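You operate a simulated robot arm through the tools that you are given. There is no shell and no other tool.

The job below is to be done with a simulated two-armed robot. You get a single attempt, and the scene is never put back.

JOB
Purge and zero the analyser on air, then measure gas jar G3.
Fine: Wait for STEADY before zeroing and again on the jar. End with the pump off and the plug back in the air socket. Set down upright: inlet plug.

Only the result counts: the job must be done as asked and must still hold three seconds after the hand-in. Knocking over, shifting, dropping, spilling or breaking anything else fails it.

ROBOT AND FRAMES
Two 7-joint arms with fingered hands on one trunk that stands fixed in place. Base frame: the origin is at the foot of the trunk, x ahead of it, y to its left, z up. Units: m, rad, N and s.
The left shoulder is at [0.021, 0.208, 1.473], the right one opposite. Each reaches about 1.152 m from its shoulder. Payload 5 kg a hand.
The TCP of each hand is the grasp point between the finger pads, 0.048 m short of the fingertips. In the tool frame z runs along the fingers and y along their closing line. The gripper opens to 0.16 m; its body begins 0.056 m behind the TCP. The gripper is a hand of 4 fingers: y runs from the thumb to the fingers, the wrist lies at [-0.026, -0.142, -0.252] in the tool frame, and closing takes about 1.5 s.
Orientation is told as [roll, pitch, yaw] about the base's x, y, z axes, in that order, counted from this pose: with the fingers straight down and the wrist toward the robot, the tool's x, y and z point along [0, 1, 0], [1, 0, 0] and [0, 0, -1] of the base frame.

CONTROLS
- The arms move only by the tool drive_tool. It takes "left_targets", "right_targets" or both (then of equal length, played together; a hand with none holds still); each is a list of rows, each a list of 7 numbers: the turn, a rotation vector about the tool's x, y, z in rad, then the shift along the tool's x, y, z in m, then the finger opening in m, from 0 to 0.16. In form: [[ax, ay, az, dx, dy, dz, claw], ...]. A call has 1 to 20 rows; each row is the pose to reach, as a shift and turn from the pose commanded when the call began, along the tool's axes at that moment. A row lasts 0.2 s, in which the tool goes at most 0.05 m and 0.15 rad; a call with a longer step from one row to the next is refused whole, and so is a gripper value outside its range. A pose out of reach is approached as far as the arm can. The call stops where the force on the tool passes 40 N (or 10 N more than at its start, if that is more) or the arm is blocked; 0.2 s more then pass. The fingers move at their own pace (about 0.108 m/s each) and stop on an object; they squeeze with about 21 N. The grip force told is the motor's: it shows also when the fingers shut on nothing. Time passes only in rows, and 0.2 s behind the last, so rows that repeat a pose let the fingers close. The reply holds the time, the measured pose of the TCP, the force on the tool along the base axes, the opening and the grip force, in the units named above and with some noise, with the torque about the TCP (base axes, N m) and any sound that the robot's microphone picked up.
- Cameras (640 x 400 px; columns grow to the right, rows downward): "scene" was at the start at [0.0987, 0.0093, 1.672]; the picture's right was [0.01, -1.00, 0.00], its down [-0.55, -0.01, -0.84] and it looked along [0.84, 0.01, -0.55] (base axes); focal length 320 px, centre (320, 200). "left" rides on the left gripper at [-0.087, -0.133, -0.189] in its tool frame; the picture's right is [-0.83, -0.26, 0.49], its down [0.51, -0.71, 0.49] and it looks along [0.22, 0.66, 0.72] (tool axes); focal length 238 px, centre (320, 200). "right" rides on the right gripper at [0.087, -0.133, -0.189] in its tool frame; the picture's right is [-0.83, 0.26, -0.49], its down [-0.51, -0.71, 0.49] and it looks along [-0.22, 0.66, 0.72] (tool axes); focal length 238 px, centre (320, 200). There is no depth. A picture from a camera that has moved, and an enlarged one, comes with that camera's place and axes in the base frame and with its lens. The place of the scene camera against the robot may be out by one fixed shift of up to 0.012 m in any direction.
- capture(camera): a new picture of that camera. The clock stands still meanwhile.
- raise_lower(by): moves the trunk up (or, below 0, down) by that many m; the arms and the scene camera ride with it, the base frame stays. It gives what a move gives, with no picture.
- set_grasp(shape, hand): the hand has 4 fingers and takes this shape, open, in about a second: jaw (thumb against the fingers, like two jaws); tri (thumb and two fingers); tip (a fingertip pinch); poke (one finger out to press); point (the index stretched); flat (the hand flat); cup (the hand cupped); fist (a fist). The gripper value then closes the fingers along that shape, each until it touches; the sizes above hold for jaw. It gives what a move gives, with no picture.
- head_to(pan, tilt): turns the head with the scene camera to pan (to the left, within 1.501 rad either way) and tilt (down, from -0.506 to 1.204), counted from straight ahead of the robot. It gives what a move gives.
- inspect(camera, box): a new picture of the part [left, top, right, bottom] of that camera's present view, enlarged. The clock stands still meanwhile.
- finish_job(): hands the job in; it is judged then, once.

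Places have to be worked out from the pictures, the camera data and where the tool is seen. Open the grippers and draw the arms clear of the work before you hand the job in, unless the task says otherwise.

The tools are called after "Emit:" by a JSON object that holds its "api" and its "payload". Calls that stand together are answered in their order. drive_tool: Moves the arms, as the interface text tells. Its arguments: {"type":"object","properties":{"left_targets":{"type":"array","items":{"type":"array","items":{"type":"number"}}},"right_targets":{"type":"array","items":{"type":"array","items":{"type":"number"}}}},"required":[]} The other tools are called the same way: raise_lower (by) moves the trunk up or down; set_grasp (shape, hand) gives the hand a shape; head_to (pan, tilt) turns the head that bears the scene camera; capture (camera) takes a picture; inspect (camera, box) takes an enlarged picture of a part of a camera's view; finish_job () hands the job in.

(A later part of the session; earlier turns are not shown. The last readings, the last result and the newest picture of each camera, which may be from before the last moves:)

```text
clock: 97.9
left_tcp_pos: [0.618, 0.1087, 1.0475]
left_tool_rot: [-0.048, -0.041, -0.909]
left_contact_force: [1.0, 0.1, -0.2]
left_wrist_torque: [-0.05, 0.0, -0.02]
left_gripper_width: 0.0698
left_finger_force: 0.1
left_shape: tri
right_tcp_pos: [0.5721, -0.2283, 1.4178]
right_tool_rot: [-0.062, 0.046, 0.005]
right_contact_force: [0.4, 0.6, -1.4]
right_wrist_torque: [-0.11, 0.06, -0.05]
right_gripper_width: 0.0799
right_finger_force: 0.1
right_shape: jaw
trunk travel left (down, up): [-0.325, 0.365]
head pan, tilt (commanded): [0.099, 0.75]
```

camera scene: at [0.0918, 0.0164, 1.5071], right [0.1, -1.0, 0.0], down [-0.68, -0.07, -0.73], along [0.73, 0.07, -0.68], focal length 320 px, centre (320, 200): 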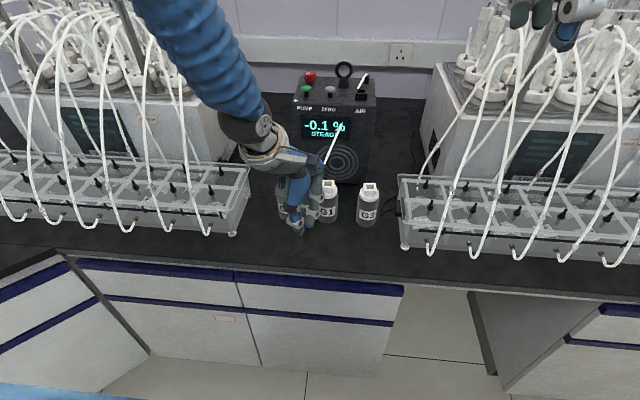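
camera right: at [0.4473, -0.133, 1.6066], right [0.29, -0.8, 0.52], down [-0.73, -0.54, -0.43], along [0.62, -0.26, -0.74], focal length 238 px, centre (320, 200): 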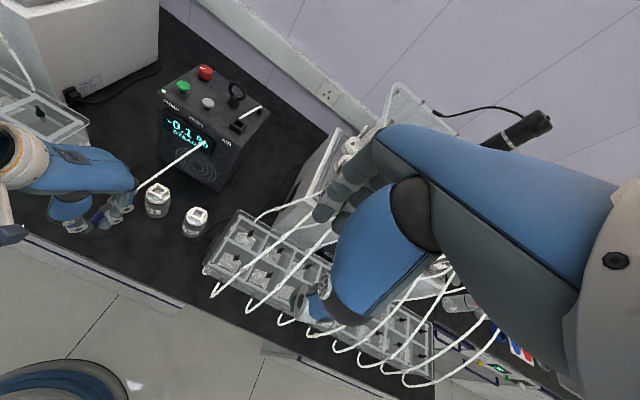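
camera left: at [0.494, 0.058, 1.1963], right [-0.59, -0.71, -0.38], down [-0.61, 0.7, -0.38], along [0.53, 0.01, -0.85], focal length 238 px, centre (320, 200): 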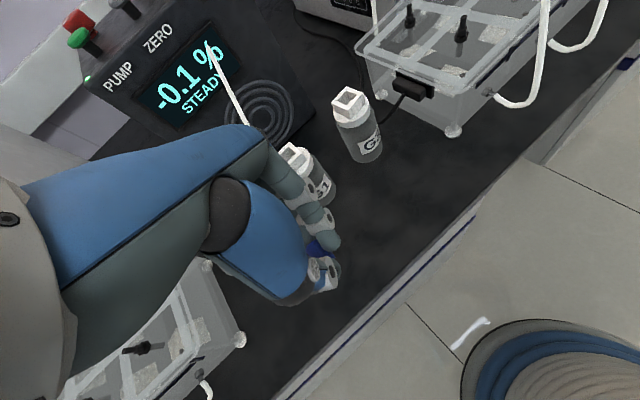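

Yaw −0.91 is fine here. Now I take fresh views of the plug before approaching.

Emit:
{"api": "inspect", "payload": {"camera": "scene", "box": [330, 200, 430, 280]}}

Emit:
{"api": "inspect", "payload": {"camera": "right", "box": [110, 200, 230, 290]}}

Emit:
{"api": "inspect", "payload": {"camera": "left", "box": [330, 160, 560, 340]}}

```text
5.00 times, centred on (380, 240) of scene
camera zoom: at [0.0925, 0.0175, 1.5069], right [0.1, -1.0, 0.0], down [-0.68, -0.07, -0.73], along [0.73, 0.07, -0.68], focal length 1601 px, centre (20, 0)
```

zoom: 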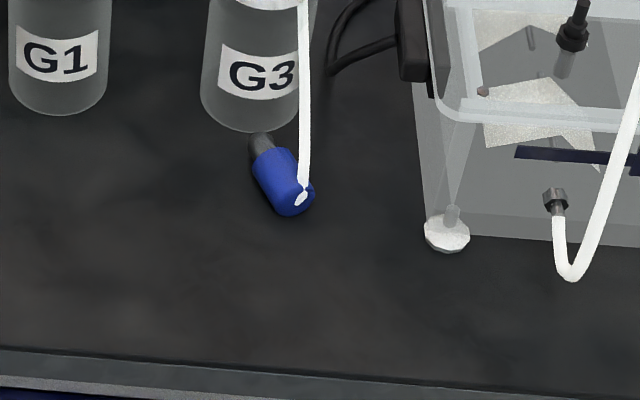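

```text
4.44 times, centred on (170, 245) of right
camera zoom: at [0.448, -0.1316, 1.6064], right [0.29, -0.8, 0.52], down [-0.73, -0.54, -0.43], along [0.62, -0.26, -0.74], focal length 1059 px, centre (987, 0)
```

zoom: 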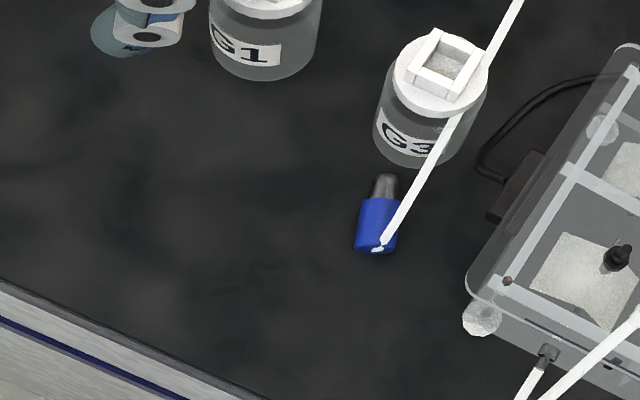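

```text
2.22 times, centred on (445, 250) of left
camera zoom: at [0.4697, 0.1707, 1.2346], right [-0.82, -0.34, -0.46], down [-0.04, 0.84, -0.54], along [0.57, -0.43, -0.7], focal length 530 px, centre (42, 89)
```

zoom: 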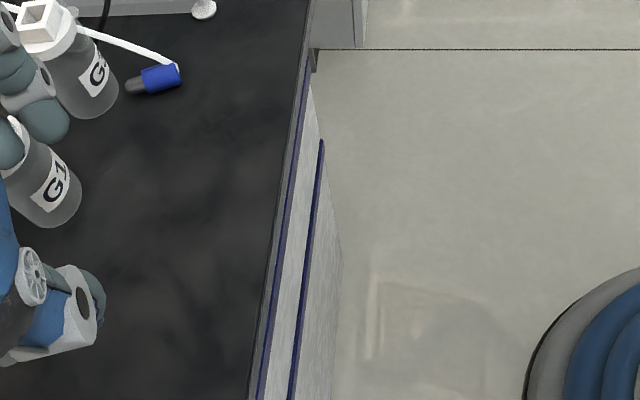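

The plug seems to be still creeping. I let a moment pass and look again to see whether it is at rest.

Emit:
{"api": "drive_tool", "payload": {"left_targets": [[0, 0, 0, 0, 0, 0, 0.07], [0, 0, 0, 0, 0, 0, 0.07], [0, 0, 0, 0, 0, 0, 0.07]]}}

Emit:
{"api": "inspect", "payload": {"camera": "scene", "box": [330, 200, 430, 280]}}

Emit:
{"api": "inspect", "payload": {"camera": "right", "box": [110, 200, 230, 290]}}

```text
clock: 98.7
left_tcp_pos: [0.6177, 0.1066, 1.0478]
left_tool_rot: [-0.046, -0.041, -0.909]
left_contact_force: [-0.5, 0.3, 0.0]
left_wrist_torque: [-0.01, -0.01, 0.0]
left_gripper_width: 0.0693
left_finger_force: 0.0
left_shape: tri
right_tcp_pos: [0.5731, -0.2308, 1.4171]
right_tool_rot: [-0.059, 0.045, 0.005]
right_contact_force: [-0.2, 0.2, 0.0]
right_wrist_torque: [-0.05, 0.0, 0.01]
right_gripper_width: 0.0797
right_finger_force: 0.1
right_shape: jaw
trunk travel left (down, up): [-0.325, 0.365]
head pan, tilt (commanded): [0.099, 0.75]
```

```text
5.00 times, centred on (380, 240) of scene
camera zoom: at [0.092, 0.0163, 1.507], right [0.1, -1.0, 0.0], down [-0.68, -0.07, -0.73], along [0.73, 0.07, -0.68], focal length 1601 px, centre (20, 0)
```

zoom: 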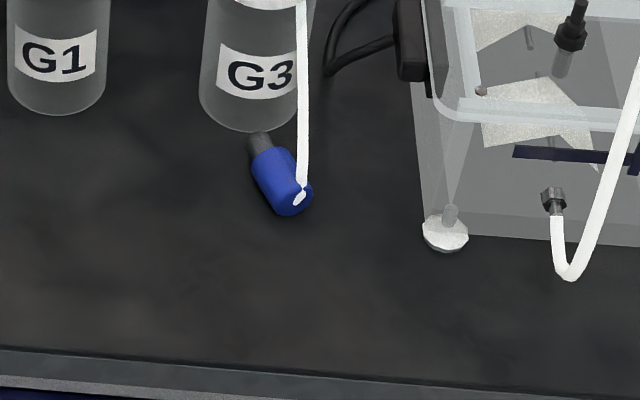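

```text
4.44 times, centred on (170, 245) of right
camera zoom: at [0.4476, -0.133, 1.6065], right [0.29, -0.8, 0.52], down [-0.73, -0.54, -0.43], along [0.62, -0.26, -0.74], focal length 1059 px, centre (987, 0)
```

zoom: 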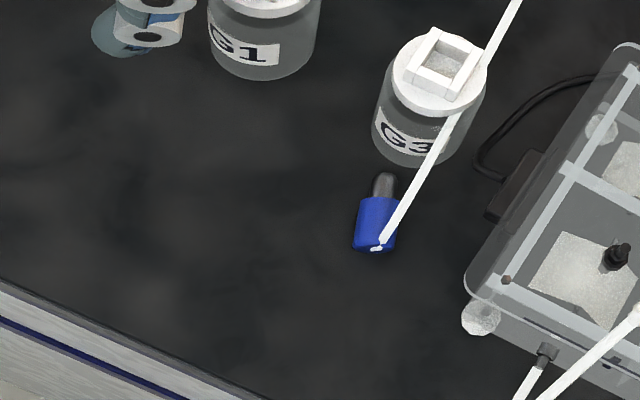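

The plug is at rest: nose (0.673, −0.063), tube end (0.633, −0.082), about 4.4 cm long. I'll grasp it across the body with the left hand at yaw −1.12: first turn to that yaw, then move above it.

Emit:
{"api": "drive_tool", "payload": {"left_targets": [[0, 0, 0.1, 0, 0, 0, 0.07], [0, 0, 0.21, 0, 0, 0, 0.07], [0, 0, 0.21, 0, 0, 0, 0.07]]}}

```text
clock: 99.5
left_tcp_pos: [0.616, 0.1054, 1.049]
left_tool_rot: [-0.038, -0.051, -1.12]
left_contact_force: [-0.1, 0.2, -0.4]
left_wrist_torque: [0.05, -0.02, 0.0]
left_gripper_width: 0.0697
left_finger_force: 0.0
left_shape: tri
right_tcp_pos: [0.5713, -0.2309, 1.4179]
right_tool_rot: [-0.059, 0.046, 0.006]
right_contact_force: [-0.9, -0.7, 0.7]
right_wrist_torque: [0.02, -0.04, 0.01]
right_gripper_width: 0.0798
right_finger_force: 0.1
right_shape: jaw
trunk travel left (down, up): [-0.325, 0.365]
head pan, tilt (commanded): [0.099, 0.75]
```

Yaw −1.12 is reachable. I move above the plug with the levelling tilt applied, still about 10 cm above the bench.

Emit:
{"api": "drive_tool", "payload": {"left_targets": [[0.05, 0.008, 0, -0.012, 0.037, 0.0, 0.07], [0.11, 0.016, 0, -0.024, 0.074, 0.005, 0.07], [0.16, 0.024, 0, -0.036, 0.11, 0.012, 0.07], [0.21, 0.03, 0, -0.048, 0.147, 0.02, 0.07], [0.268, 0.038, 0, -0.0595, 0.1838, 0.0318, 0.07], [0.268, 0.038, 0, -0.0595, 0.1838, 0.0318, 0.07]]}}

Emit:
{"api": "inspect", "payload": {"camera": "left", "box": [260, 150, 420, 330]}}

Emit:
{"api": "inspect", "payload": {"camera": "scene", "box": [320, 160, 440, 260]}}

Emit:
{"api": "inspect", "payload": {"camera": "right", "box": [110, 170, 260, 290]}}

```text
clock: 100.9
left_tcp_pos: [0.6431, -0.087, 1.0261]
left_tool_rot: [0.0, 0.218, -1.12]
left_contact_force: [0.2, 0.6, 0.1]
left_wrist_torque: [-0.09, 0.02, 0.02]
left_gripper_width: 0.0699
left_finger_force: 0.1
left_shape: tri
right_tcp_pos: [0.5722, -0.2281, 1.4184]
right_tool_rot: [-0.059, 0.047, 0.005]
right_contact_force: [0.1, 1.2, 1.1]
right_wrist_torque: [-0.14, -0.02, 0.0]
right_gripper_width: 0.0799
right_finger_force: 0.1
right_shape: jaw
trunk travel left (down, up): [-0.325, 0.365]
head pan, tilt (commanded): [0.099, 0.75]
```

```text
2.22 times, centred on (340, 240) of left
camera zoom: at [0.527, -0.0459, 1.239], right [-0.91, -0.04, -0.42], down [0.11, 0.94, -0.33], along [0.41, -0.34, -0.85], focal length 530 px, centre (276, 111)
```

zoom: 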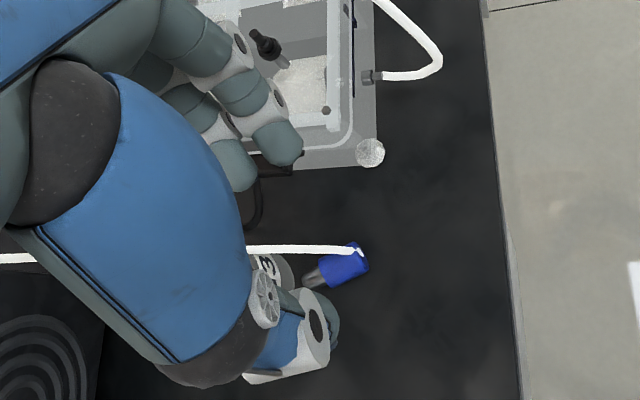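

```text
4.00 times, centred on (380, 210) of scene
camera zoom: at [0.0917, 0.0182, 1.507], right [0.1, -0.99, 0.0], down [-0.68, -0.07, -0.73], along [0.73, 0.07, -0.68], focal length 1281 px, centre (80, 160)
```

zoom: 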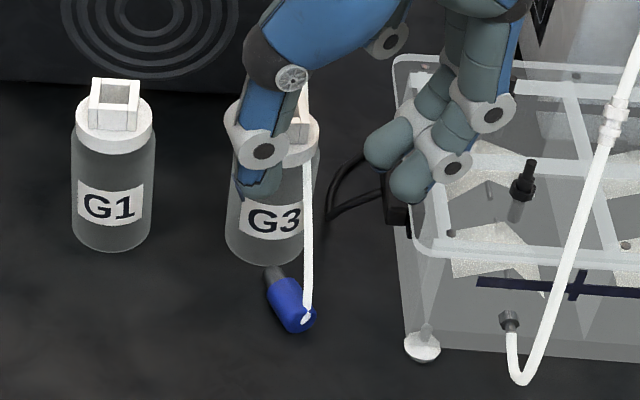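

```text
3.33 times, centred on (185, 230) of right
camera zoom: at [0.447, -0.1308, 1.6069], right [0.29, -0.8, 0.52], down [-0.73, -0.54, -0.43], along [0.62, -0.26, -0.74], focal length 794 px, centre (770, 100)
```

zoom: 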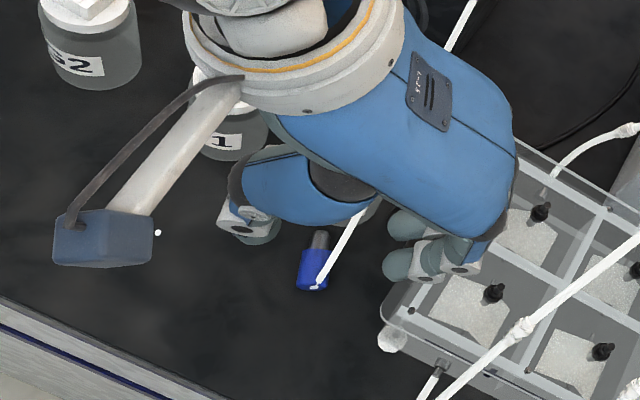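

The plug's centre line is under the pinch axis as planned. I open to 0.06 and descend 10 cm straight down, then check.

Emit:
{"api": "drive_tool", "payload": {"left_targets": [[0, 0, 0, 0, 0.0087, 0.0391, 0.06], [0, 0, 0, 0, 0.0173, 0.0781, 0.06], [0, 0, 0, 0, 0.0216, 0.0976, 0.06]]}}

Emit:
{"api": "inspect", "payload": {"camera": "left", "box": [260, 170, 400, 320]}}

Emit:
{"api": "inspect", "payload": {"camera": "scene", "box": [330, 180, 420, 260]}}

Emit:
{"api": "inspect", "payload": {"camera": "right", "box": [130, 190, 230, 280]}}

```text
clock: 101.3
left_tcp_pos: [0.6476, -0.09, 1.0046]
left_tool_rot: [0.008, 0.201, -1.117]
left_contact_force: [-6.1, 5.2, 18.0]
left_wrist_torque: [-0.48, -0.1, -0.25]
left_gripper_width: 0.0573
left_finger_force: 0.0
left_shape: tri
right_tcp_pos: [0.5721, -0.2282, 1.4183]
right_tool_rot: [-0.061, 0.045, 0.005]
right_contact_force: [-0.4, 0.4, 0.2]
right_wrist_torque: [-0.07, 0.06, -0.02]
right_gripper_width: 0.0799
right_finger_force: 0.0
right_shape: jaw
trunk travel left (down, up): [-0.325, 0.365]
head pan, tilt (commanded): [0.099, 0.75]
stopped in row 2 (left hand): the force on the tool passed its limit at 60 N (the readings are from after the stop); the commanded pose is now the measured one
```

```text
2.67 times, centred on (330, 245) of left
camera zoom: at [0.5282, -0.0469, 1.2155], right [-0.9, -0.05, -0.43], down [0.11, 0.94, -0.34], along [0.42, -0.35, -0.84], focal length 636 px, centre (293, 80)
```

zoom: 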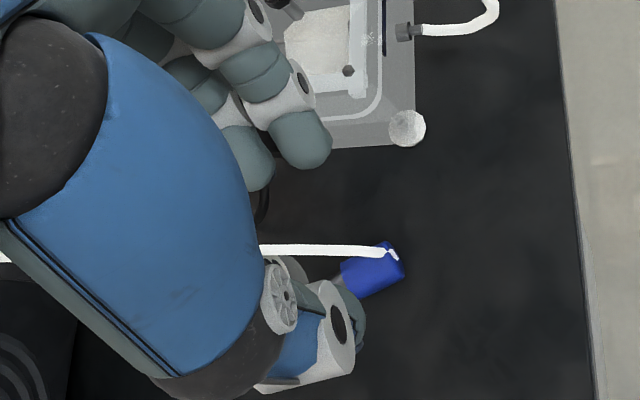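

```text
5.00 times, centred on (375, 220) of scene
camera zoom: at [0.0904, 0.0177, 1.5072], right [0.1, -0.99, 0.0], down [-0.68, -0.07, -0.73], along [0.73, 0.07, -0.68], focal length 1601 px, centre (45, 100)
```

zoom: 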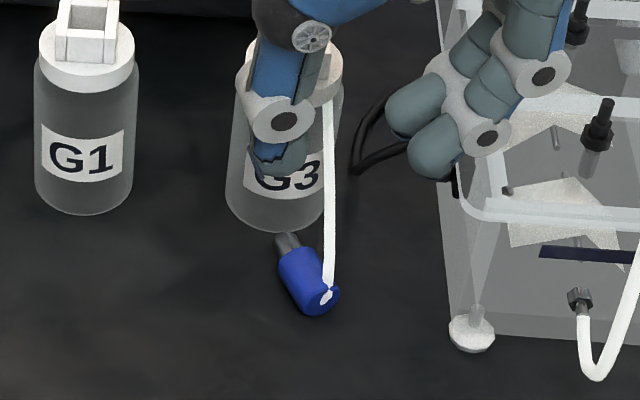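

```text
4.44 times, centred on (180, 235) of right
camera zoom: at [0.4462, -0.1318, 1.6069], right [0.29, -0.8, 0.52], down [-0.73, -0.54, -0.43], along [0.62, -0.26, -0.74], focal length 1059 px, centre (942, 44)
```

zoom: 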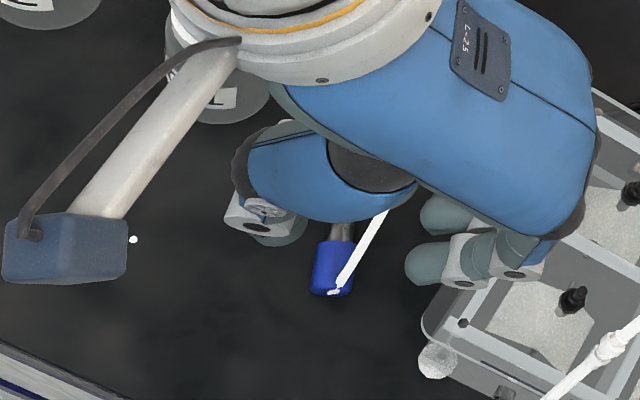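

The call stopped on a contact: the outer side of the fingers met the right-hand tray's rim (the tray and G3 haven't moved in the picture). I back straight up, move left away from it and level the hand.

Emit:
{"api": "drive_tool", "payload": {"left_targets": [[0, 0, 0, 0, -0.003, -0.015, 0.06], [0, 0, 0, 0, -0.009, -0.045, 0.06], [0, 0, 0, 0, -0.016, -0.08, 0.06], [-0.05, 0, 0, -0.0, -0.05, -0.085, 0.06], [-0.1, 0, 0, -0.0, -0.09, -0.09, 0.06], [-0.15, 0, 0, -0.0, -0.13, -0.09, 0.06], [-0.2, 0, 0, -0.0, -0.165, -0.09, 0.06]]}}

Emit:
{"api": "inspect", "payload": {"camera": "scene", "box": [320, 160, 440, 260]}}

```text
clock: 103.0
left_tcp_pos: [0.5839, 0.0381, 1.124]
left_tool_rot: [0.006, 0.002, -1.12]
left_contact_force: [-1.0, 1.2, 0.4]
left_wrist_torque: [-0.1, -0.07, 0.0]
left_gripper_width: 0.0604
left_finger_force: 0.1
left_shape: tri
right_tcp_pos: [0.5725, -0.2274, 1.4174]
right_tool_rot: [-0.061, 0.045, 0.005]
right_contact_force: [-1.1, 1.2, 1.0]
right_wrist_torque: [-0.17, -0.06, -0.03]
right_gripper_width: 0.08
right_finger_force: 0.1
right_shape: jaw
trunk travel left (down, up): [-0.325, 0.365]
head pan, tilt (commanded): [0.099, 0.75]
```

```text
4.00 times, centred on (380, 210) of scene
camera zoom: at [0.091, 0.0188, 1.5071], right [0.1, -1.0, 0.0], down [-0.68, -0.07, -0.73], along [0.73, 0.07, -0.68], focal length 1281 px, centre (80, 160)
```

zoom: 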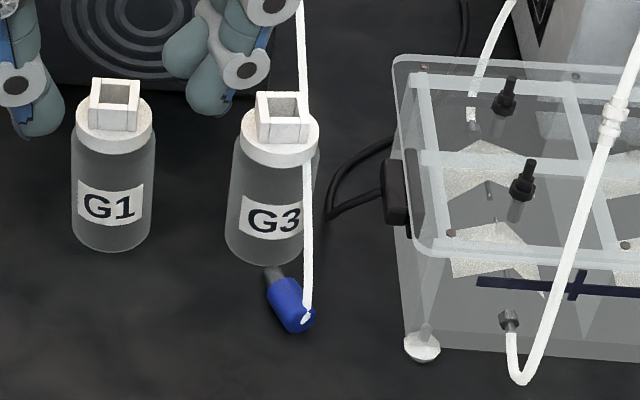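

Everything is in place. I now test how far the left hand can yaw the other way (toward +2.0), which would put only the slim thumb on the tray side.

Emit:
{"api": "drive_tool", "payload": {"left_targets": [[0, 0, -0.14, 0, 0, 0, 0.06], [0, 0, -0.28, 0, 0, 0, 0.06], [0, 0, -0.42, 0, 0, 0, 0.06], [0, 0, -0.56, 0, 0, 0, 0.06], [0, 0, -0.7, 0, 0, 0, 0.06], [0, 0, -0.84, 0, 0, 0, 0.06], [0, 0, -0.98, 0, 0, 0, 0.06], [0, 0, -1.12, 0, 0, 0, 0.06], [0, 0, -1.26, 0, 0, 0, 0.06], [0, 0, -1.4, 0, 0, 0, 0.06], [0, 0, -1.54, 0, 0, 0, 0.06], [0, 0, -1.68, 0, 0, 0, 0.06], [0, 0, -1.82, 0, 0, 0, 0.06]]}}

Emit:
{"api": "drive_tool", "payload": {"left_targets": [[0, 0, -0.14, 0, 0, 0, 0.06], [0, 0, -0.28, 0, 0, 0, 0.06], [0, 0, -0.42, 0, 0, 0, 0.06], [0, 0, -0.56, 0, 0, 0, 0.06], [0, 0, -0.7, 0, 0, 0, 0.06], [0, 0, -0.84, 0, 0, 0, 0.06], [0, 0, -0.98, 0, 0, 0, 0.06], [0, 0, -1.12, 0, 0, 0, 0.06], [0, 0, -1.26, 0, 0, 0, 0.06]]}}

```text
clock: 105.8
left_tcp_pos: [0.5852, 0.0382, 1.1216]
left_tool_rot: [0.003, -0.003, 0.703]
left_contact_force: [0.8, 0.3, 0.0]
left_wrist_torque: [-0.07, 0.07, -0.03]
left_gripper_width: 0.0602
left_finger_force: 0.0
left_shape: tri
left hand out of reach, approached as far as the arm can: row 8, 9
right_tcp_pos: [0.5743, -0.2291, 1.417]
right_tool_rot: [-0.06, 0.048, 0.005]
right_contact_force: [0.5, 1.1, 0.0]
right_wrist_torque: [-0.05, 0.07, 0.01]
right_gripper_width: 0.0801
right_finger_force: 0.2
right_shape: jaw
trunk travel left (down, up): [-0.325, 0.365]
head pan, tilt (commanded): [0.099, 0.75]
```

```text
clock: 107.8
left_tcp_pos: [0.5856, 0.0372, 1.1219]
left_tool_rot: [-0.003, -0.008, 1.963]
left_contact_force: [0.7, -0.6, -0.7]
left_wrist_torque: [0.02, 0.06, 0.0]
left_gripper_width: 0.0602
left_finger_force: 0.1
left_shape: tri
right_tcp_pos: [0.5741, -0.23, 1.4179]
right_tool_rot: [-0.059, 0.047, 0.005]
right_contact_force: [-0.1, 0.4, 0.8]
right_wrist_torque: [0.03, 0.06, 0.0]
right_gripper_width: 0.0801
right_finger_force: 0.0
right_shape: jaw
trunk travel left (down, up): [-0.325, 0.365]
head pan, tilt (commanded): [0.099, 0.75]
```

Yaw +1.96 works. Before relying on it, I test in the air whether the left hand can go from fingers-down to fingers-forward (which would turn a plug held across the fingers nose-down): I move forward at yaw 1.4 and pitch up step by step.

Emit:
{"api": "drive_tool", "payload": {"left_targets": [[0, 0, 0.14, -0.03, 0.0, -0.015, 0.06], [0, 0, 0.28, -0.06, 0.0, -0.03, 0.06], [0, 0, 0.42, -0.09, 0.0, -0.04, 0.06], [0, 0, 0.56, -0.12, 0.0, -0.05, 0.06], [0, 0, 0.56, -0.12, 0.0, -0.05, 0.06]]}}

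Emit:
{"api": "drive_tool", "payload": {"left_targets": [[0, -0.14, 0, 0, 0, 0, 0.06], [0, -0.28, 0, 0, 0, 0, 0.06], [0, -0.42, 0, 0, 0, 0, 0.06], [0, -0.56, 0, 0, 0, 0, 0.06], [0, -0.7, 0, 0, 0, 0, 0.06], [0, -0.84, 0, 0, 0, 0, 0.06]]}}

```text
clock: 109.0
left_tcp_pos: [0.6934, 0.0805, 1.1755]
left_tool_rot: [-0.001, -0.006, 1.397]
left_contact_force: [-0.3, -0.2, 0.8]
left_wrist_torque: [0.06, -0.05, 0.04]
left_gripper_width: 0.0599
left_finger_force: 0.1
left_shape: tri
right_tcp_pos: [0.5731, -0.2323, 1.4174]
right_tool_rot: [-0.058, 0.046, 0.004]
right_contact_force: [-0.9, -0.6, -0.2]
right_wrist_torque: [0.04, -0.03, 0.0]
right_gripper_width: 0.0799
right_finger_force: 0.0
right_shape: jaw
trunk travel left (down, up): [-0.325, 0.365]
head pan, tilt (commanded): [0.099, 0.75]
```

```text
clock: 110.3
left_tcp_pos: [0.6953, 0.0811, 1.1745]
left_tool_rot: [-0.844, -0.006, 1.399]
left_contact_force: [-0.6, 0.2, -0.2]
left_wrist_torque: [-0.04, 0.03, 0.01]
left_gripper_width: 0.06
left_finger_force: 0.1
left_shape: tri
right_tcp_pos: [0.5736, -0.2311, 1.4168]
right_tool_rot: [-0.06, 0.043, 0.005]
right_contact_force: [0.0, -0.6, -0.1]
right_wrist_torque: [0.0, -0.02, 0.01]
right_gripper_width: 0.08
right_finger_force: 0.0
right_shape: jaw
trunk travel left (down, up): [-0.325, 0.365]
head pan, tilt (commanded): [0.099, 0.75]
```

Pitching by 0.84 rad works without any drift. I continue up to about 1.5.

Emit:
{"api": "drive_tool", "payload": {"left_targets": [[0, -0.14, 0, 0, 0, 0, 0.06], [0, -0.28, 0, 0, 0, 0, 0.06], [0, -0.42, 0, 0, 0, 0, 0.06], [0, -0.56, 0, 0, 0, 0, 0.06], [0, -0.7, 0, 0, 0, 0, 0.06]]}}

Emit:
{"api": "capture", "payload": {"camera": "scene"}}

Emit:
{"api": "capture", "payload": {"camera": "right"}}

```text
clock: 111.5
left_tcp_pos: [0.6955, 0.0832, 1.1721]
left_tool_rot: [-1.543, -0.005, 1.402]
left_contact_force: [1.3, -0.9, 1.0]
left_wrist_torque: [0.01, 0.01, 0.02]
left_gripper_width: 0.0602
left_finger_force: 0.1
left_shape: tri
right_tcp_pos: [0.5743, -0.2304, 1.4178]
right_tool_rot: [-0.06, 0.047, 0.005]
right_contact_force: [0.3, -0.6, -0.5]
right_wrist_torque: [0.03, 0.01, 0.0]
right_gripper_width: 0.0797
right_finger_force: 0.0
right_shape: jaw
trunk travel left (down, up): [-0.325, 0.365]
head pan, tilt (commanded): [0.099, 0.75]
```

```text
taken
camera scene: at [0.0928, 0.016, 1.5069], right [0.1, -1.0, 0.0], down [-0.68, -0.07, -0.73], along [0.73, 0.07, -0.68], focal length 320 px, centre (320, 200)
```

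scene: 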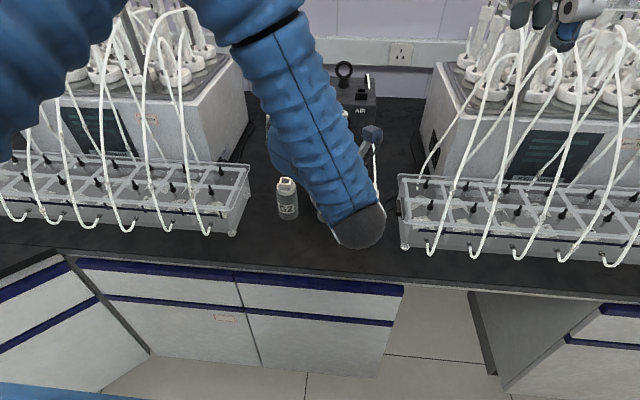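

```text
taken
camera right: at [0.4489, -0.1337, 1.6058], right [0.29, -0.8, 0.52], down [-0.73, -0.54, -0.43], along [0.62, -0.26, -0.74], focal length 238 px, centre (320, 200)
```

right: 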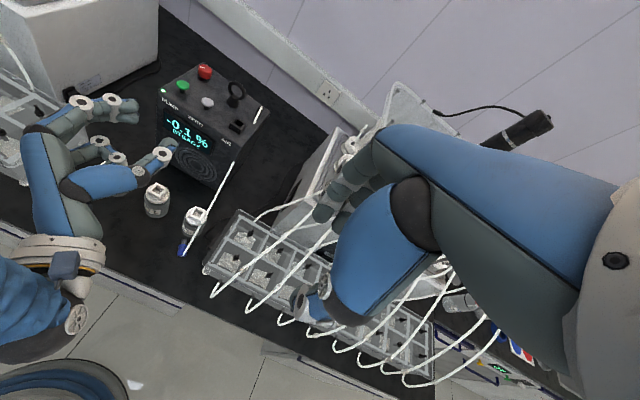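

Fingers-forward is fully reachable in this orientation. I also test the opposite-handed one (yaw ≈ −1.2, pitching the other way), since that would let me use a single grasp with the curled finger on top: first back to fingers-down.

Emit:
{"api": "drive_tool", "payload": {"left_targets": [[0, 0.14, 0, 0, 0, 0, 0.06], [0, 0.28, 0, 0, 0, 0, 0.06], [0, 0.42, 0, 0, 0, 0, 0.06], [0, 0.56, 0, 0, 0, 0, 0.06], [0, 0.7, 0, 0, 0, 0, 0.06], [0, 0.84, 0, 0, 0, 0, 0.06], [0, 0.98, 0, 0, 0, 0, 0.06], [0, 1.12, 0, 0, 0, 0, 0.06], [0, 1.26, 0, 0, 0, 0, 0.06], [0, 1.4, 0, 0, 0, 0, 0.06], [0, 1.54, 0, 0, 0, 0, 0.06]]}}

Emit:
{"api": "drive_tool", "payload": {"left_targets": [[0, 0, 0.14, 0, 0, 0, 0.06], [0, 0, 0.28, 0, 0, 0, 0.06], [0, 0, 0.42, 0, 0, 0, 0.06], [0, 0, 0.56, 0, 0, 0, 0.06], [0, 0, 0.7, 0, 0, 0, 0.06], [0, 0, 0.84, 0, 0, 0, 0.06], [0, 0, 0.98, 0, 0, 0, 0.06], [0, 0, 1.12, 0, 0, 0, 0.06], [0, 0, 1.26, 0, 0, 0, 0.06], [0, 0, 1.4, 0, 0, 0, 0.06], [0, 0, 1.54, 0, 0, 0, 0.06], [0, 0, 1.68, 0, 0, 0, 0.06], [0, 0, 1.82, 0, 0, 0, 0.06], [0, 0, 1.96, 0, 0, 0, 0.06], [0, 0, 2.1, 0, 0, 0, 0.06], [0, 0, 2.24, 0, 0, 0, 0.06], [0, 0, 2.38, 0, 0, 0, 0.06], [0, 0, 2.52, 0, 0, 0, 0.06], [0, 0, 2.6, 0, 0, 0, 0.06]]}}

```text
clock: 114.0
left_tcp_pos: [0.6962, 0.0815, 1.174]
left_tool_rot: [0.003, -0.007, 1.402]
left_contact_force: [0.3, -0.4, 0.4]
left_wrist_torque: [0.01, 0.02, 0.06]
left_gripper_width: 0.0605
left_finger_force: 0.1
left_shape: tri
right_tcp_pos: [0.5747, -0.2316, 1.4164]
right_tool_rot: [-0.059, 0.048, 0.005]
right_contact_force: [0.9, -0.4, 0.1]
right_wrist_torque: [0.03, 0.08, -0.01]
right_gripper_width: 0.0801
right_finger_force: 0.0
right_shape: jaw
trunk travel left (down, up): [-0.325, 0.365]
head pan, tilt (commanded): [0.099, 0.75]
```

```text
clock: 118.0
left_tcp_pos: [0.6926, 0.0742, 1.1732]
left_tool_rot: [0.002, 0.007, -0.898]
left_contact_force: [-0.6, -0.4, 0.0]
left_wrist_torque: [-0.02, 0.01, 0.0]
left_gripper_width: 0.0601
left_finger_force: 0.0
left_shape: tri
left hand out of reach, approached as far as the arm can: row 17, 18, 19
right_tcp_pos: [0.5745, -0.2296, 1.4179]
right_tool_rot: [-0.06, 0.046, 0.005]
right_contact_force: [1.0, -0.2, 0.4]
right_wrist_torque: [-0.03, 0.03, -0.01]
right_gripper_width: 0.08
right_finger_force: 0.1
right_shape: jaw
trunk travel left (down, up): [-0.325, 0.365]
head pan, tilt (commanded): [0.099, 0.75]
```

Here yaw stops near −0.9. I test pitching the fingers forward from this yaw.

Emit:
{"api": "drive_tool", "payload": {"left_targets": [[0, 0.14, 0, 0, 0, 0, 0.06], [0, 0.28, 0, 0, 0, 0, 0.06], [0, 0.42, 0, 0, 0, 0, 0.06], [0, 0.56, 0, 0, 0, 0, 0.06]]}}

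```text
clock: 119.0
left_tcp_pos: [0.6921, 0.072, 1.1718]
left_tool_rot: [0.568, 0.007, -0.899]
left_contact_force: [-0.9, 0.6, -0.3]
left_wrist_torque: [0.04, -0.01, 0.03]
left_gripper_width: 0.0601
left_finger_force: 0.1
left_shape: tri
right_tcp_pos: [0.5722, -0.2326, 1.4172]
right_tool_rot: [-0.057, 0.046, 0.003]
right_contact_force: [0.1, -0.1, -0.1]
right_wrist_torque: [0.15, -0.03, 0.0]
right_gripper_width: 0.0802
right_finger_force: 0.0
right_shape: jaw
trunk travel left (down, up): [-0.325, 0.365]
head pan, tilt (commanded): [0.099, 0.75]
```

Pitch +0.57 is reached from this side too. I continue toward 1.5.

Emit:
{"api": "drive_tool", "payload": {"left_targets": [[0, 0.14, 0, 0, 0, 0, 0.06], [0, 0.28, 0, 0, 0, 0, 0.06], [0, 0.42, 0, 0, 0, 0, 0.06], [0, 0.56, 0, 0, 0, 0, 0.06], [0, 0.7, 0, 0, 0, 0, 0.06], [0, 0.84, 0, 0, 0, 0, 0.06], [0, 0.95, 0, 0, 0, 0, 0.06]]}}

Emit:
{"api": "capture", "payload": {"camera": "scene"}}

Emit:
{"api": "capture", "payload": {"camera": "right"}}

```text
clock: 120.5
left_tcp_pos: [0.6923, 0.0736, 1.1739]
left_tool_rot: [1.516, 0.006, -0.898]
left_contact_force: [0.4, -0.1, 1.2]
left_wrist_torque: [-0.05, 0.05, 0.05]
left_gripper_width: 0.0601
left_finger_force: 0.2
left_shape: tri
right_tcp_pos: [0.5727, -0.2319, 1.4172]
right_tool_rot: [-0.059, 0.048, 0.006]
right_contact_force: [0.4, -0.2, -0.5]
right_wrist_torque: [0.09, -0.04, 0.0]
right_gripper_width: 0.0799
right_finger_force: 0.0
right_shape: jaw
trunk travel left (down, up): [-0.325, 0.365]
head pan, tilt (commanded): [0.099, 0.75]
```

```text
taken
camera scene: at [0.0921, 0.0152, 1.507], right [0.1, -1.0, 0.0], down [-0.68, -0.07, -0.73], along [0.73, 0.07, -0.68], focal length 320 px, centre (320, 200)
```

scene: 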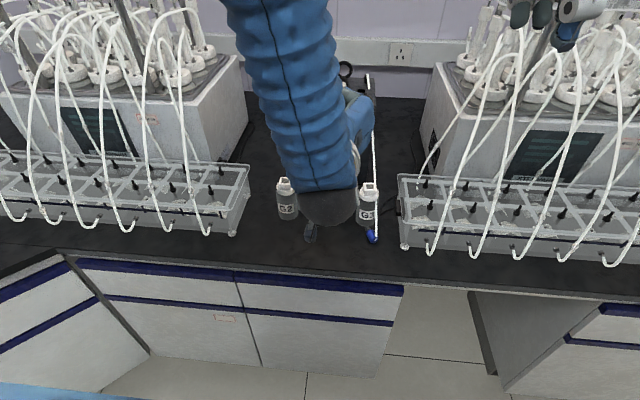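

```text
taken
camera right: at [0.4481, -0.1346, 1.606], right [0.29, -0.8, 0.52], down [-0.73, -0.54, -0.43], along [0.62, -0.26, -0.74], focal length 238 px, centre (320, 200)
```

right: 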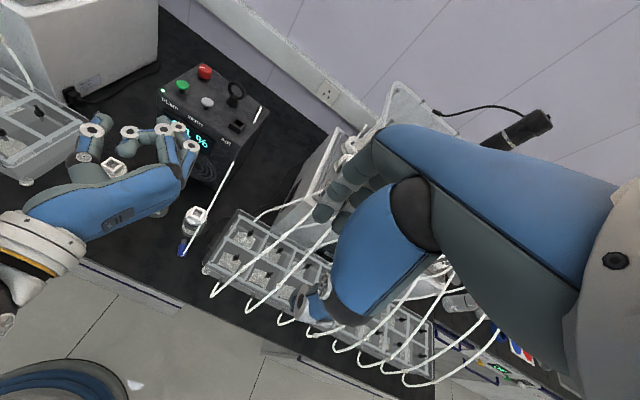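

Both fingers-forward poses are reachable. Since the plug is too near the right tray for any straight-down grasp, I'll first nudge it left with the closed fingertips while the hand points forward-down from the robot side. I test turning this fingers-forward pose clockwise so that it points straight ahead.

Emit:
{"api": "drive_tool", "payload": {"left_targets": [[-0.14, 0, 0, 0, 0, 0, 0.03], [-0.28, 0, 0, 0, 0, 0, 0.01], [-0.42, 0, 0, 0, 0, 0, 0.0], [-0.56, 0, 0, 0, 0, 0, 0.0], [-0.67, 0, 0, 0, 0, 0, 0.0]]}}

Emit:
{"api": "capture", "payload": {"camera": "right"}}

Emit:
{"api": "capture", "payload": {"camera": "left"}}

```text
clock: 121.8
left_tcp_pos: [0.6935, 0.0737, 1.173]
left_tool_rot: [1.522, -0.03, -1.568]
left_contact_force: [1.0, -0.9, -0.3]
left_wrist_torque: [-0.01, 0.0, -0.09]
left_gripper_width: 0.0
left_finger_force: 20.3
left_shape: tri
right_tcp_pos: [0.5725, -0.2295, 1.4161]
right_tool_rot: [-0.061, 0.047, 0.004]
right_contact_force: [-0.9, 0.5, -0.4]
right_wrist_torque: [-0.04, 0.06, -0.01]
right_gripper_width: 0.08
right_finger_force: 0.0
right_shape: jaw
trunk travel left (down, up): [-0.325, 0.365]
head pan, tilt (commanded): [0.099, 0.75]
```

```text
taken
camera right: at [0.4485, -0.1325, 1.6061], right [0.29, -0.8, 0.52], down [-0.73, -0.54, -0.43], along [0.62, -0.26, -0.74], focal length 238 px, centre (320, 200)
```

right: 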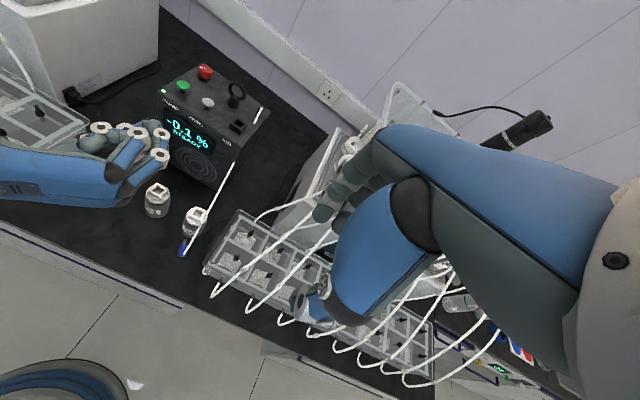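

```text
taken
camera left: at [0.5, 0.2042, 1.0913], right [0.44, 0.23, -0.87], down [0.51, 0.72, 0.46], along [0.73, -0.65, 0.2], focal length 238 px, centre (320, 200)
```

left: 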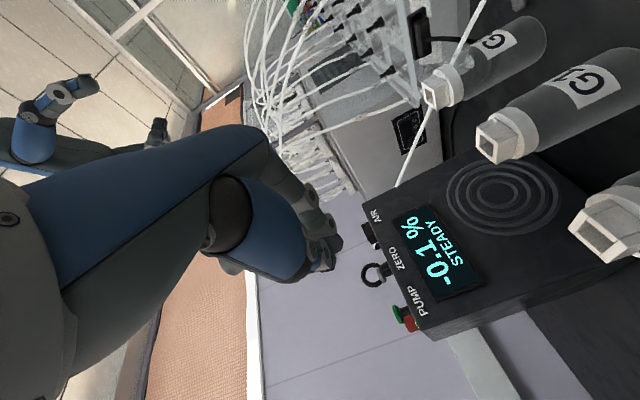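

Pointing straight ahead is reachable too. I pitch the closed fingertips 40° down and move to a point above and to the right of the plug, ready to nudge it leftward.

Emit:
{"api": "drive_tool", "payload": {"left_targets": [[0, -0.13, 0, -0.026, 0.035, -0.0135, 0.0], [0, -0.26, 0, -0.053, 0.07, -0.027, 0.0], [0, -0.39, 0, -0.079, 0.105, -0.04, 0.0], [0, -0.52, 0, -0.105, 0.14, -0.054, 0.0], [0, -0.65, 0, -0.1318, 0.175, -0.0676, 0.0], [0, -0.65, 0, -0.1318, 0.175, -0.0676, 0.0]]}}

Emit:
{"api": "capture", "payload": {"camera": "scene"}}

Emit:
{"api": "inspect", "payload": {"camera": "right", "box": [90, 150, 250, 290]}}

Emit:
{"api": "capture", "payload": {"camera": "left"}}

```text
clock: 123.2
left_tcp_pos: [0.6172, -0.1054, 1.0511]
left_tool_rot: [0.873, -0.031, -1.568]
left_contact_force: [-0.3, -0.6, -0.6]
left_wrist_torque: [-0.01, 0.0, 0.0]
left_gripper_width: 0.0001
left_finger_force: 21.1
left_shape: tri
right_tcp_pos: [0.5724, -0.2301, 1.4179]
right_tool_rot: [-0.06, 0.045, 0.006]
right_contact_force: [0.2, 0.2, -0.4]
right_wrist_torque: [-0.05, -0.03, -0.01]
right_gripper_width: 0.0801
right_finger_force: 0.1
right_shape: jaw
trunk travel left (down, up): [-0.325, 0.365]
head pan, tilt (commanded): [0.099, 0.75]
```

```text
taken
camera scene: at [0.0915, 0.0167, 1.507], right [0.1, -1.0, 0.0], down [-0.68, -0.07, -0.73], along [0.73, 0.07, -0.68], focal length 320 px, centre (320, 200)
```

scene: 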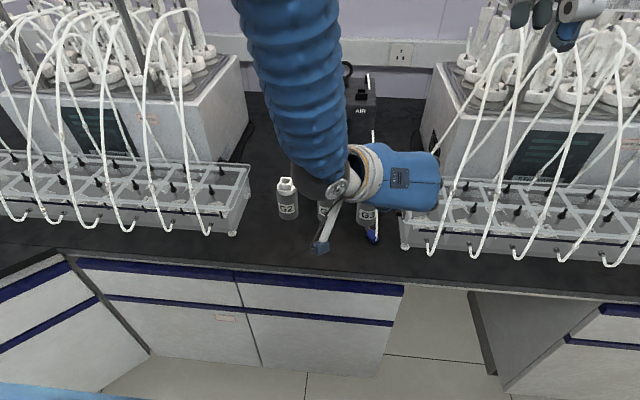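

```text
2.86 times, centred on (170, 220) of right
camera zoom: at [0.4473, -0.1329, 1.6065], right [0.29, -0.8, 0.52], down [-0.73, -0.54, -0.43], along [0.62, -0.26, -0.74], focal length 681 px, centre (749, 143)
```

zoom: 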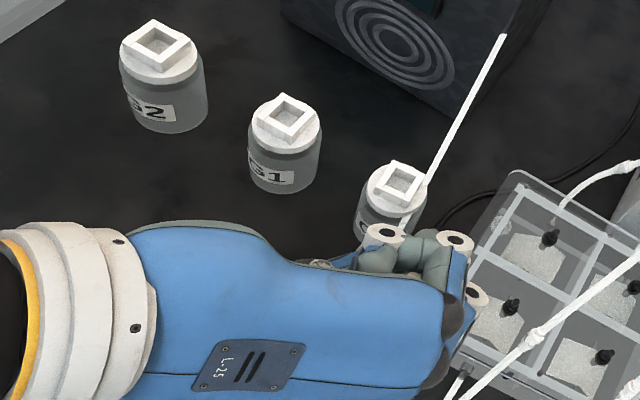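

```text
taken
camera left: at [0.4161, 0.0287, 1.1015], right [-0.17, 0.23, -0.96], down [0.7, 0.71, 0.05], along [0.7, -0.66, -0.28], focal length 238 px, centre (320, 200)
```

left: 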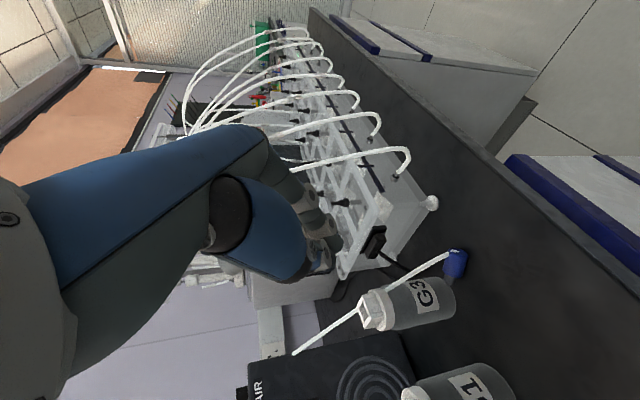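

The fingers' bulk would meet the tray here too. A slimmer way is to hook the plug with the stretched index finger from the left: I move left and up, turning to fingers-down yaw −1.12 tilted 0.45, then take the "point" shape.

Emit:
{"api": "drive_tool", "payload": {"left_targets": [[0.07, -0.104, -0.023, 0.0035, -0.018, -0.0053, 0.0], [0.142, -0.208, -0.046, 0.007, -0.0363, -0.0107, 0.0], [0.213, -0.312, -0.07, 0.0105, -0.0545, -0.016, 0.0], [0.284, -0.416, -0.093, 0.014, -0.0726, -0.0213, 0.0], [0.355, -0.52, -0.116, 0.0176, -0.0908, -0.0267, 0.0], [0.426, -0.623, -0.139, 0.021, -0.109, -0.032, 0.0], [0.497, -0.727, -0.163, 0.0246, -0.127, -0.0373, 0.0], [0.568, -0.831, -0.186, 0.028, -0.1452, -0.0427, 0.0], [0.639, -0.935, -0.209, 0.0316, -0.1634, -0.048, 0.0]]}}

Emit:
{"api": "set_grasp", "payload": {"hand": "left", "shape": "point"}}

Emit:
{"api": "inspect", "payload": {"camera": "right", "box": [20, 90, 260, 290]}}

Emit:
{"api": "capture", "payload": {"camera": "scene"}}

```text
clock: 125.2
left_tcp_pos: [0.6028, 0.0592, 1.1003]
left_tool_rot: [-0.004, 0.451, -1.119]
left_contact_force: [0.7, -0.4, -0.1]
left_wrist_torque: [-0.04, 0.12, 0.0]
left_gripper_width: 0.0002
left_finger_force: 21.5
left_shape: tri
right_tcp_pos: [0.5746, -0.229, 1.4164]
right_tool_rot: [-0.061, 0.047, 0.006]
right_contact_force: [0.3, 1.0, -0.1]
right_wrist_torque: [-0.03, 0.08, -0.04]
right_gripper_width: 0.08
right_finger_force: 0.1
right_shape: jaw
trunk travel left (down, up): [-0.325, 0.365]
head pan, tilt (commanded): [0.099, 0.75]
```

```text
clock: 126.0
left_tcp_pos: [0.6023, 0.0583, 1.0999]
left_tool_rot: [0.001, 0.452, -1.12]
left_contact_force: [0.2, 0.5, 0.4]
left_wrist_torque: [-0.02, -0.01, -0.01]
left_gripper_width: 0.0001
left_finger_force: 0.0
left_shape: point
right_tcp_pos: [0.5732, -0.2292, 1.4169]
right_tool_rot: [-0.06, 0.047, 0.004]
right_contact_force: [0.1, -0.4, 0.0]
right_wrist_torque: [0.0, 0.0, -0.02]
right_gripper_width: 0.08
right_finger_force: 0.0
right_shape: jaw
trunk travel left (down, up): [-0.325, 0.365]
head pan, tilt (commanded): [0.099, 0.75]
```

```text
2.00 times, centred on (140, 190) of right
camera zoom: at [0.4481, -0.1333, 1.6061], right [0.29, -0.8, 0.52], down [-0.73, -0.54, -0.43], along [0.62, -0.26, -0.74], focal length 477 px, centre (680, 220)
```

zoom: 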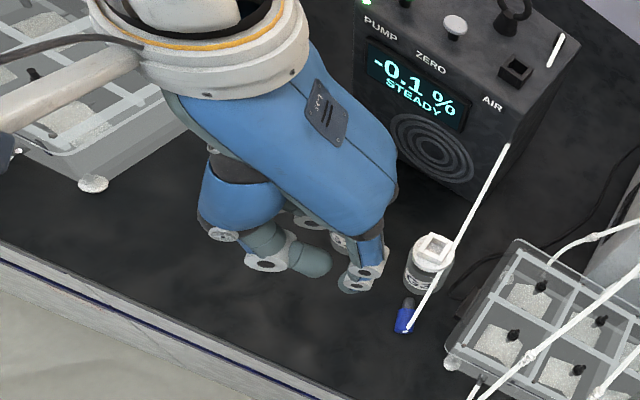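

```text
taken
camera scene: at [0.0922, 0.0164, 1.507], right [0.1, -1.0, 0.0], down [-0.68, -0.07, -0.73], along [0.73, 0.07, -0.68], focal length 320 px, centre (320, 200)
```

scene: 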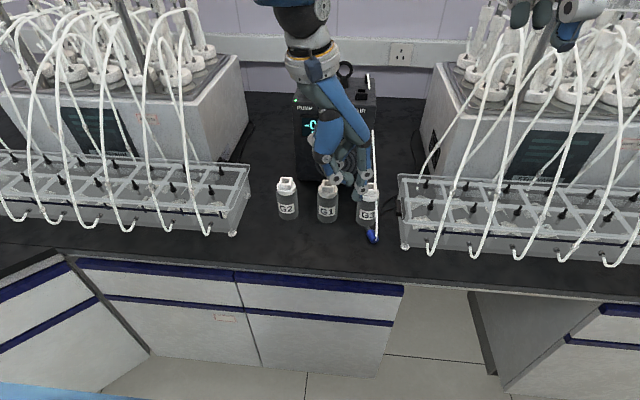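

The index hangs on the right side of the hand. I zoom in to locate its tip precisely in the scene and right views.

Emit:
{"api": "inspect", "payload": {"camera": "scene", "box": [300, 110, 400, 210]}}

Emit:
{"api": "inspect", "payload": {"camera": "right", "box": [120, 180, 220, 270]}}

Emit:
{"api": "capture", "payload": {"camera": "left"}}

```text
4.00 times, centred on (350, 160) of scene
camera zoom: at [0.0922, 0.0164, 1.507], right [0.1, -1.0, 0.0], down [-0.68, -0.07, -0.73], along [0.73, 0.07, -0.68], focal length 1281 px, centre (200, 360)
```

zoom: 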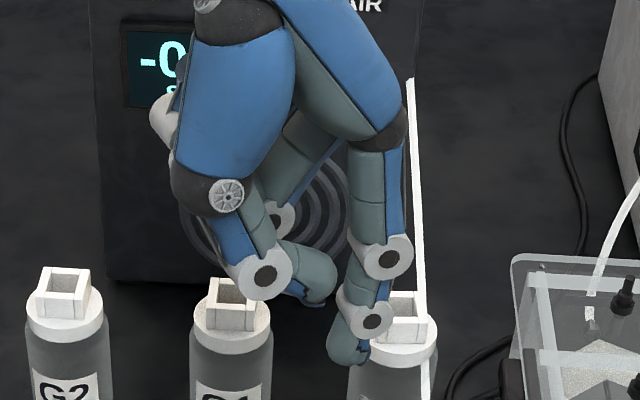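

```text
4.44 times, centred on (170, 225) of right
camera zoom: at [0.4481, -0.1333, 1.6061], right [0.29, -0.8, 0.52], down [-0.73, -0.54, -0.43], along [0.62, -0.26, -0.74], focal length 1059 px, centre (987, 89)
```

zoom: 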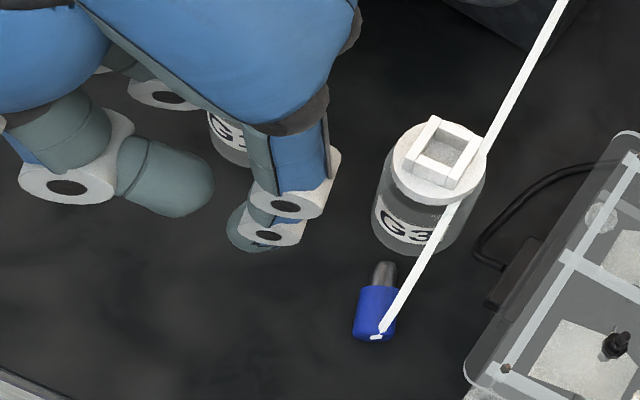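

```text
taken
camera left: at [0.5078, 0.0544, 1.3277], right [-0.94, 0.04, -0.33], down [0.08, 0.99, -0.13], along [0.32, -0.15, -0.94], focal length 238 px, centre (320, 200)
```

left: 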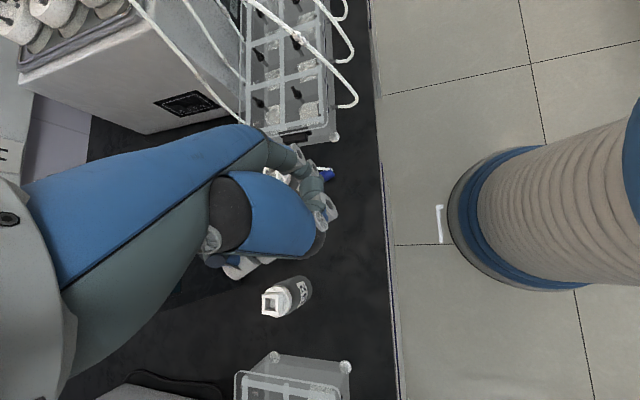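

The index tip is at tool (−0.038, 0.0925, 0.0275). For a clean hook beside the plug without touching G3, yaw −0.6 with tilt 0.2 is better. I turn to that and move above the plug's right side, still 10 cm up.

Emit:
{"api": "drive_tool", "payload": {"left_targets": [[-0.05, -0.045, -0.094, -0.0067, 0.02, 0.0057, 0.0], [-0.1, -0.09, -0.187, -0.0133, 0.041, 0.0114, 0.0], [-0.15, -0.136, -0.281, -0.02, 0.061, 0.017, 0.0], [-0.2, -0.181, -0.374, -0.0266, 0.082, 0.0227, 0.0], [-0.25, -0.226, -0.468, -0.0333, 0.102, 0.0284, 0.0], [-0.25, -0.226, -0.468, -0.0333, 0.102, 0.0284, 0.0]]}}

Emit:
{"api": "inspect", "payload": {"camera": "scene", "box": [310, 130, 430, 250]}}

Emit:
{"api": "inspect", "payload": {"camera": "right", "box": [120, 170, 240, 270]}}

```text
clock: 127.5
left_tcp_pos: [0.6079, -0.0248, 1.0303]
left_tool_rot: [-0.065, 0.208, -0.616]
left_contact_force: [0.5, 0.4, 0.1]
left_wrist_torque: [-0.03, 0.0, -0.01]
left_gripper_width: 0.0003
left_finger_force: 0.0
left_shape: point
right_tcp_pos: [0.5721, -0.2304, 1.4174]
right_tool_rot: [-0.061, 0.046, 0.005]
right_contact_force: [0.0, -0.1, 0.1]
right_wrist_torque: [-0.04, 0.03, 0.04]
right_gripper_width: 0.0799
right_finger_force: 0.0
right_shape: jaw
trunk travel left (down, up): [-0.325, 0.365]
head pan, tilt (commanded): [0.099, 0.75]
```

```text
3.33 times, centred on (370, 190) of scene
camera zoom: at [0.0922, 0.0168, 1.507], right [0.1, -1.0, 0.0], down [-0.68, -0.07, -0.73], along [0.73, 0.07, -0.68], focal length 1068 px, centre (153, 233)
```

zoom: 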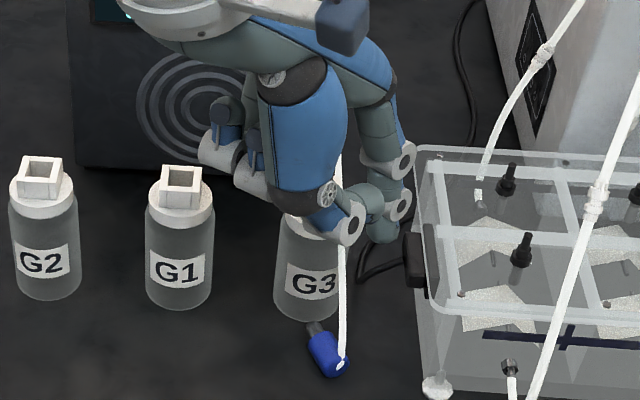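

```text
4.00 times, centred on (180, 220) of right
camera zoom: at [0.4481, -0.1327, 1.6062], right [0.29, -0.8, 0.52], down [-0.73, -0.54, -0.43], along [0.62, -0.26, -0.74], focal length 953 px, centre (880, 120)
```

zoom: 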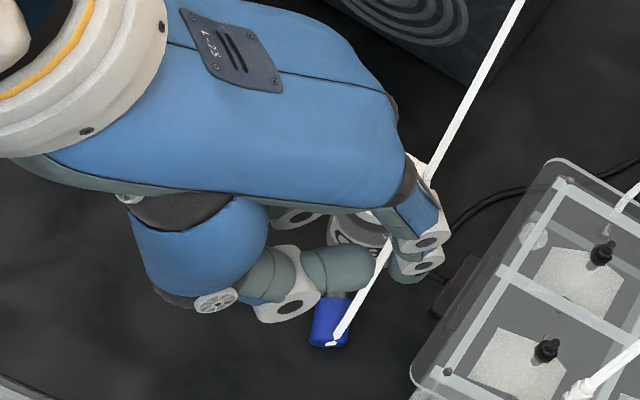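

The index tip is at (0.662, −0.102, 0.968), with about 1 cm to spare beside the plug. I shift 1 cm toward the robot and lower the tip to just above the bench.

Emit:
{"api": "drive_tool", "payload": {"left_targets": [[0, 0, 0, -0.0081, -0.0063, 0.0019, 0.0], [0, 0, 0, -0.0056, 0.002, 0.041, 0.0], [0, 0, 0, -0.0033, 0.0092, 0.0751, 0.0], [0, 0, 0, -0.0021, 0.0133, 0.0946, 0.0], [0, 0, 0, -0.0014, 0.0156, 0.1054, 0.0]]}}

Emit:
{"api": "inspect", "payload": {"camera": "scene", "box": [310, 150, 430, 270]}}

Emit:
{"api": "inspect", "payload": {"camera": "right", "box": [120, 190, 240, 290]}}

```text
clock: 128.7
left_tcp_pos: [0.5972, -0.0302, 0.9226]
left_tool_rot: [-0.065, 0.211, -0.619]
left_contact_force: [-0.2, 0.5, 0.1]
left_wrist_torque: [0.02, 0.05, -0.02]
left_gripper_width: 0.0001
left_finger_force: 0.1
left_shape: point
right_tcp_pos: [0.5741, -0.2305, 1.4172]
right_tool_rot: [-0.06, 0.046, 0.007]
right_contact_force: [0.0, -0.2, 0.8]
right_wrist_torque: [-0.02, 0.03, -0.01]
right_gripper_width: 0.0801
right_finger_force: 0.1
right_shape: jaw
trunk travel left (down, up): [-0.325, 0.365]
head pan, tilt (commanded): [0.099, 0.75]
```

```text
3.33 times, centred on (370, 210) of scene
camera zoom: at [0.0924, 0.0161, 1.507], right [0.1, -1.0, 0.0], down [-0.68, -0.07, -0.73], along [0.73, 0.07, -0.68], focal length 1068 px, centre (153, 167)
```

zoom: 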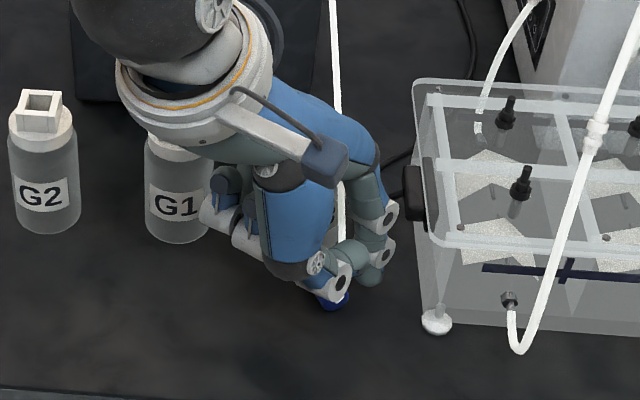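

```text
4.00 times, centred on (180, 240) of right
camera zoom: at [0.4484, -0.1335, 1.606], right [0.29, -0.8, 0.52], down [-0.73, -0.54, -0.43], along [0.62, -0.26, -0.74], focal length 953 px, centre (880, 40)
```

zoom: 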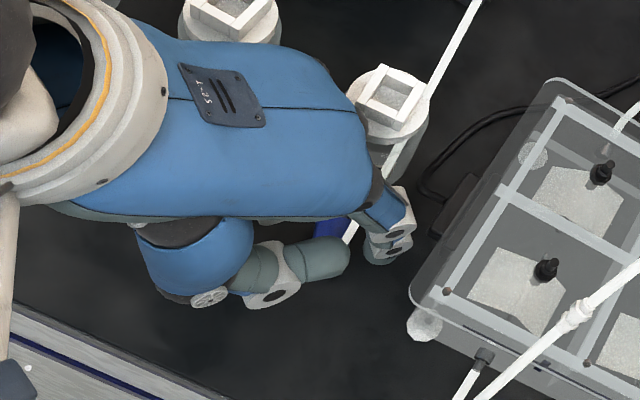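

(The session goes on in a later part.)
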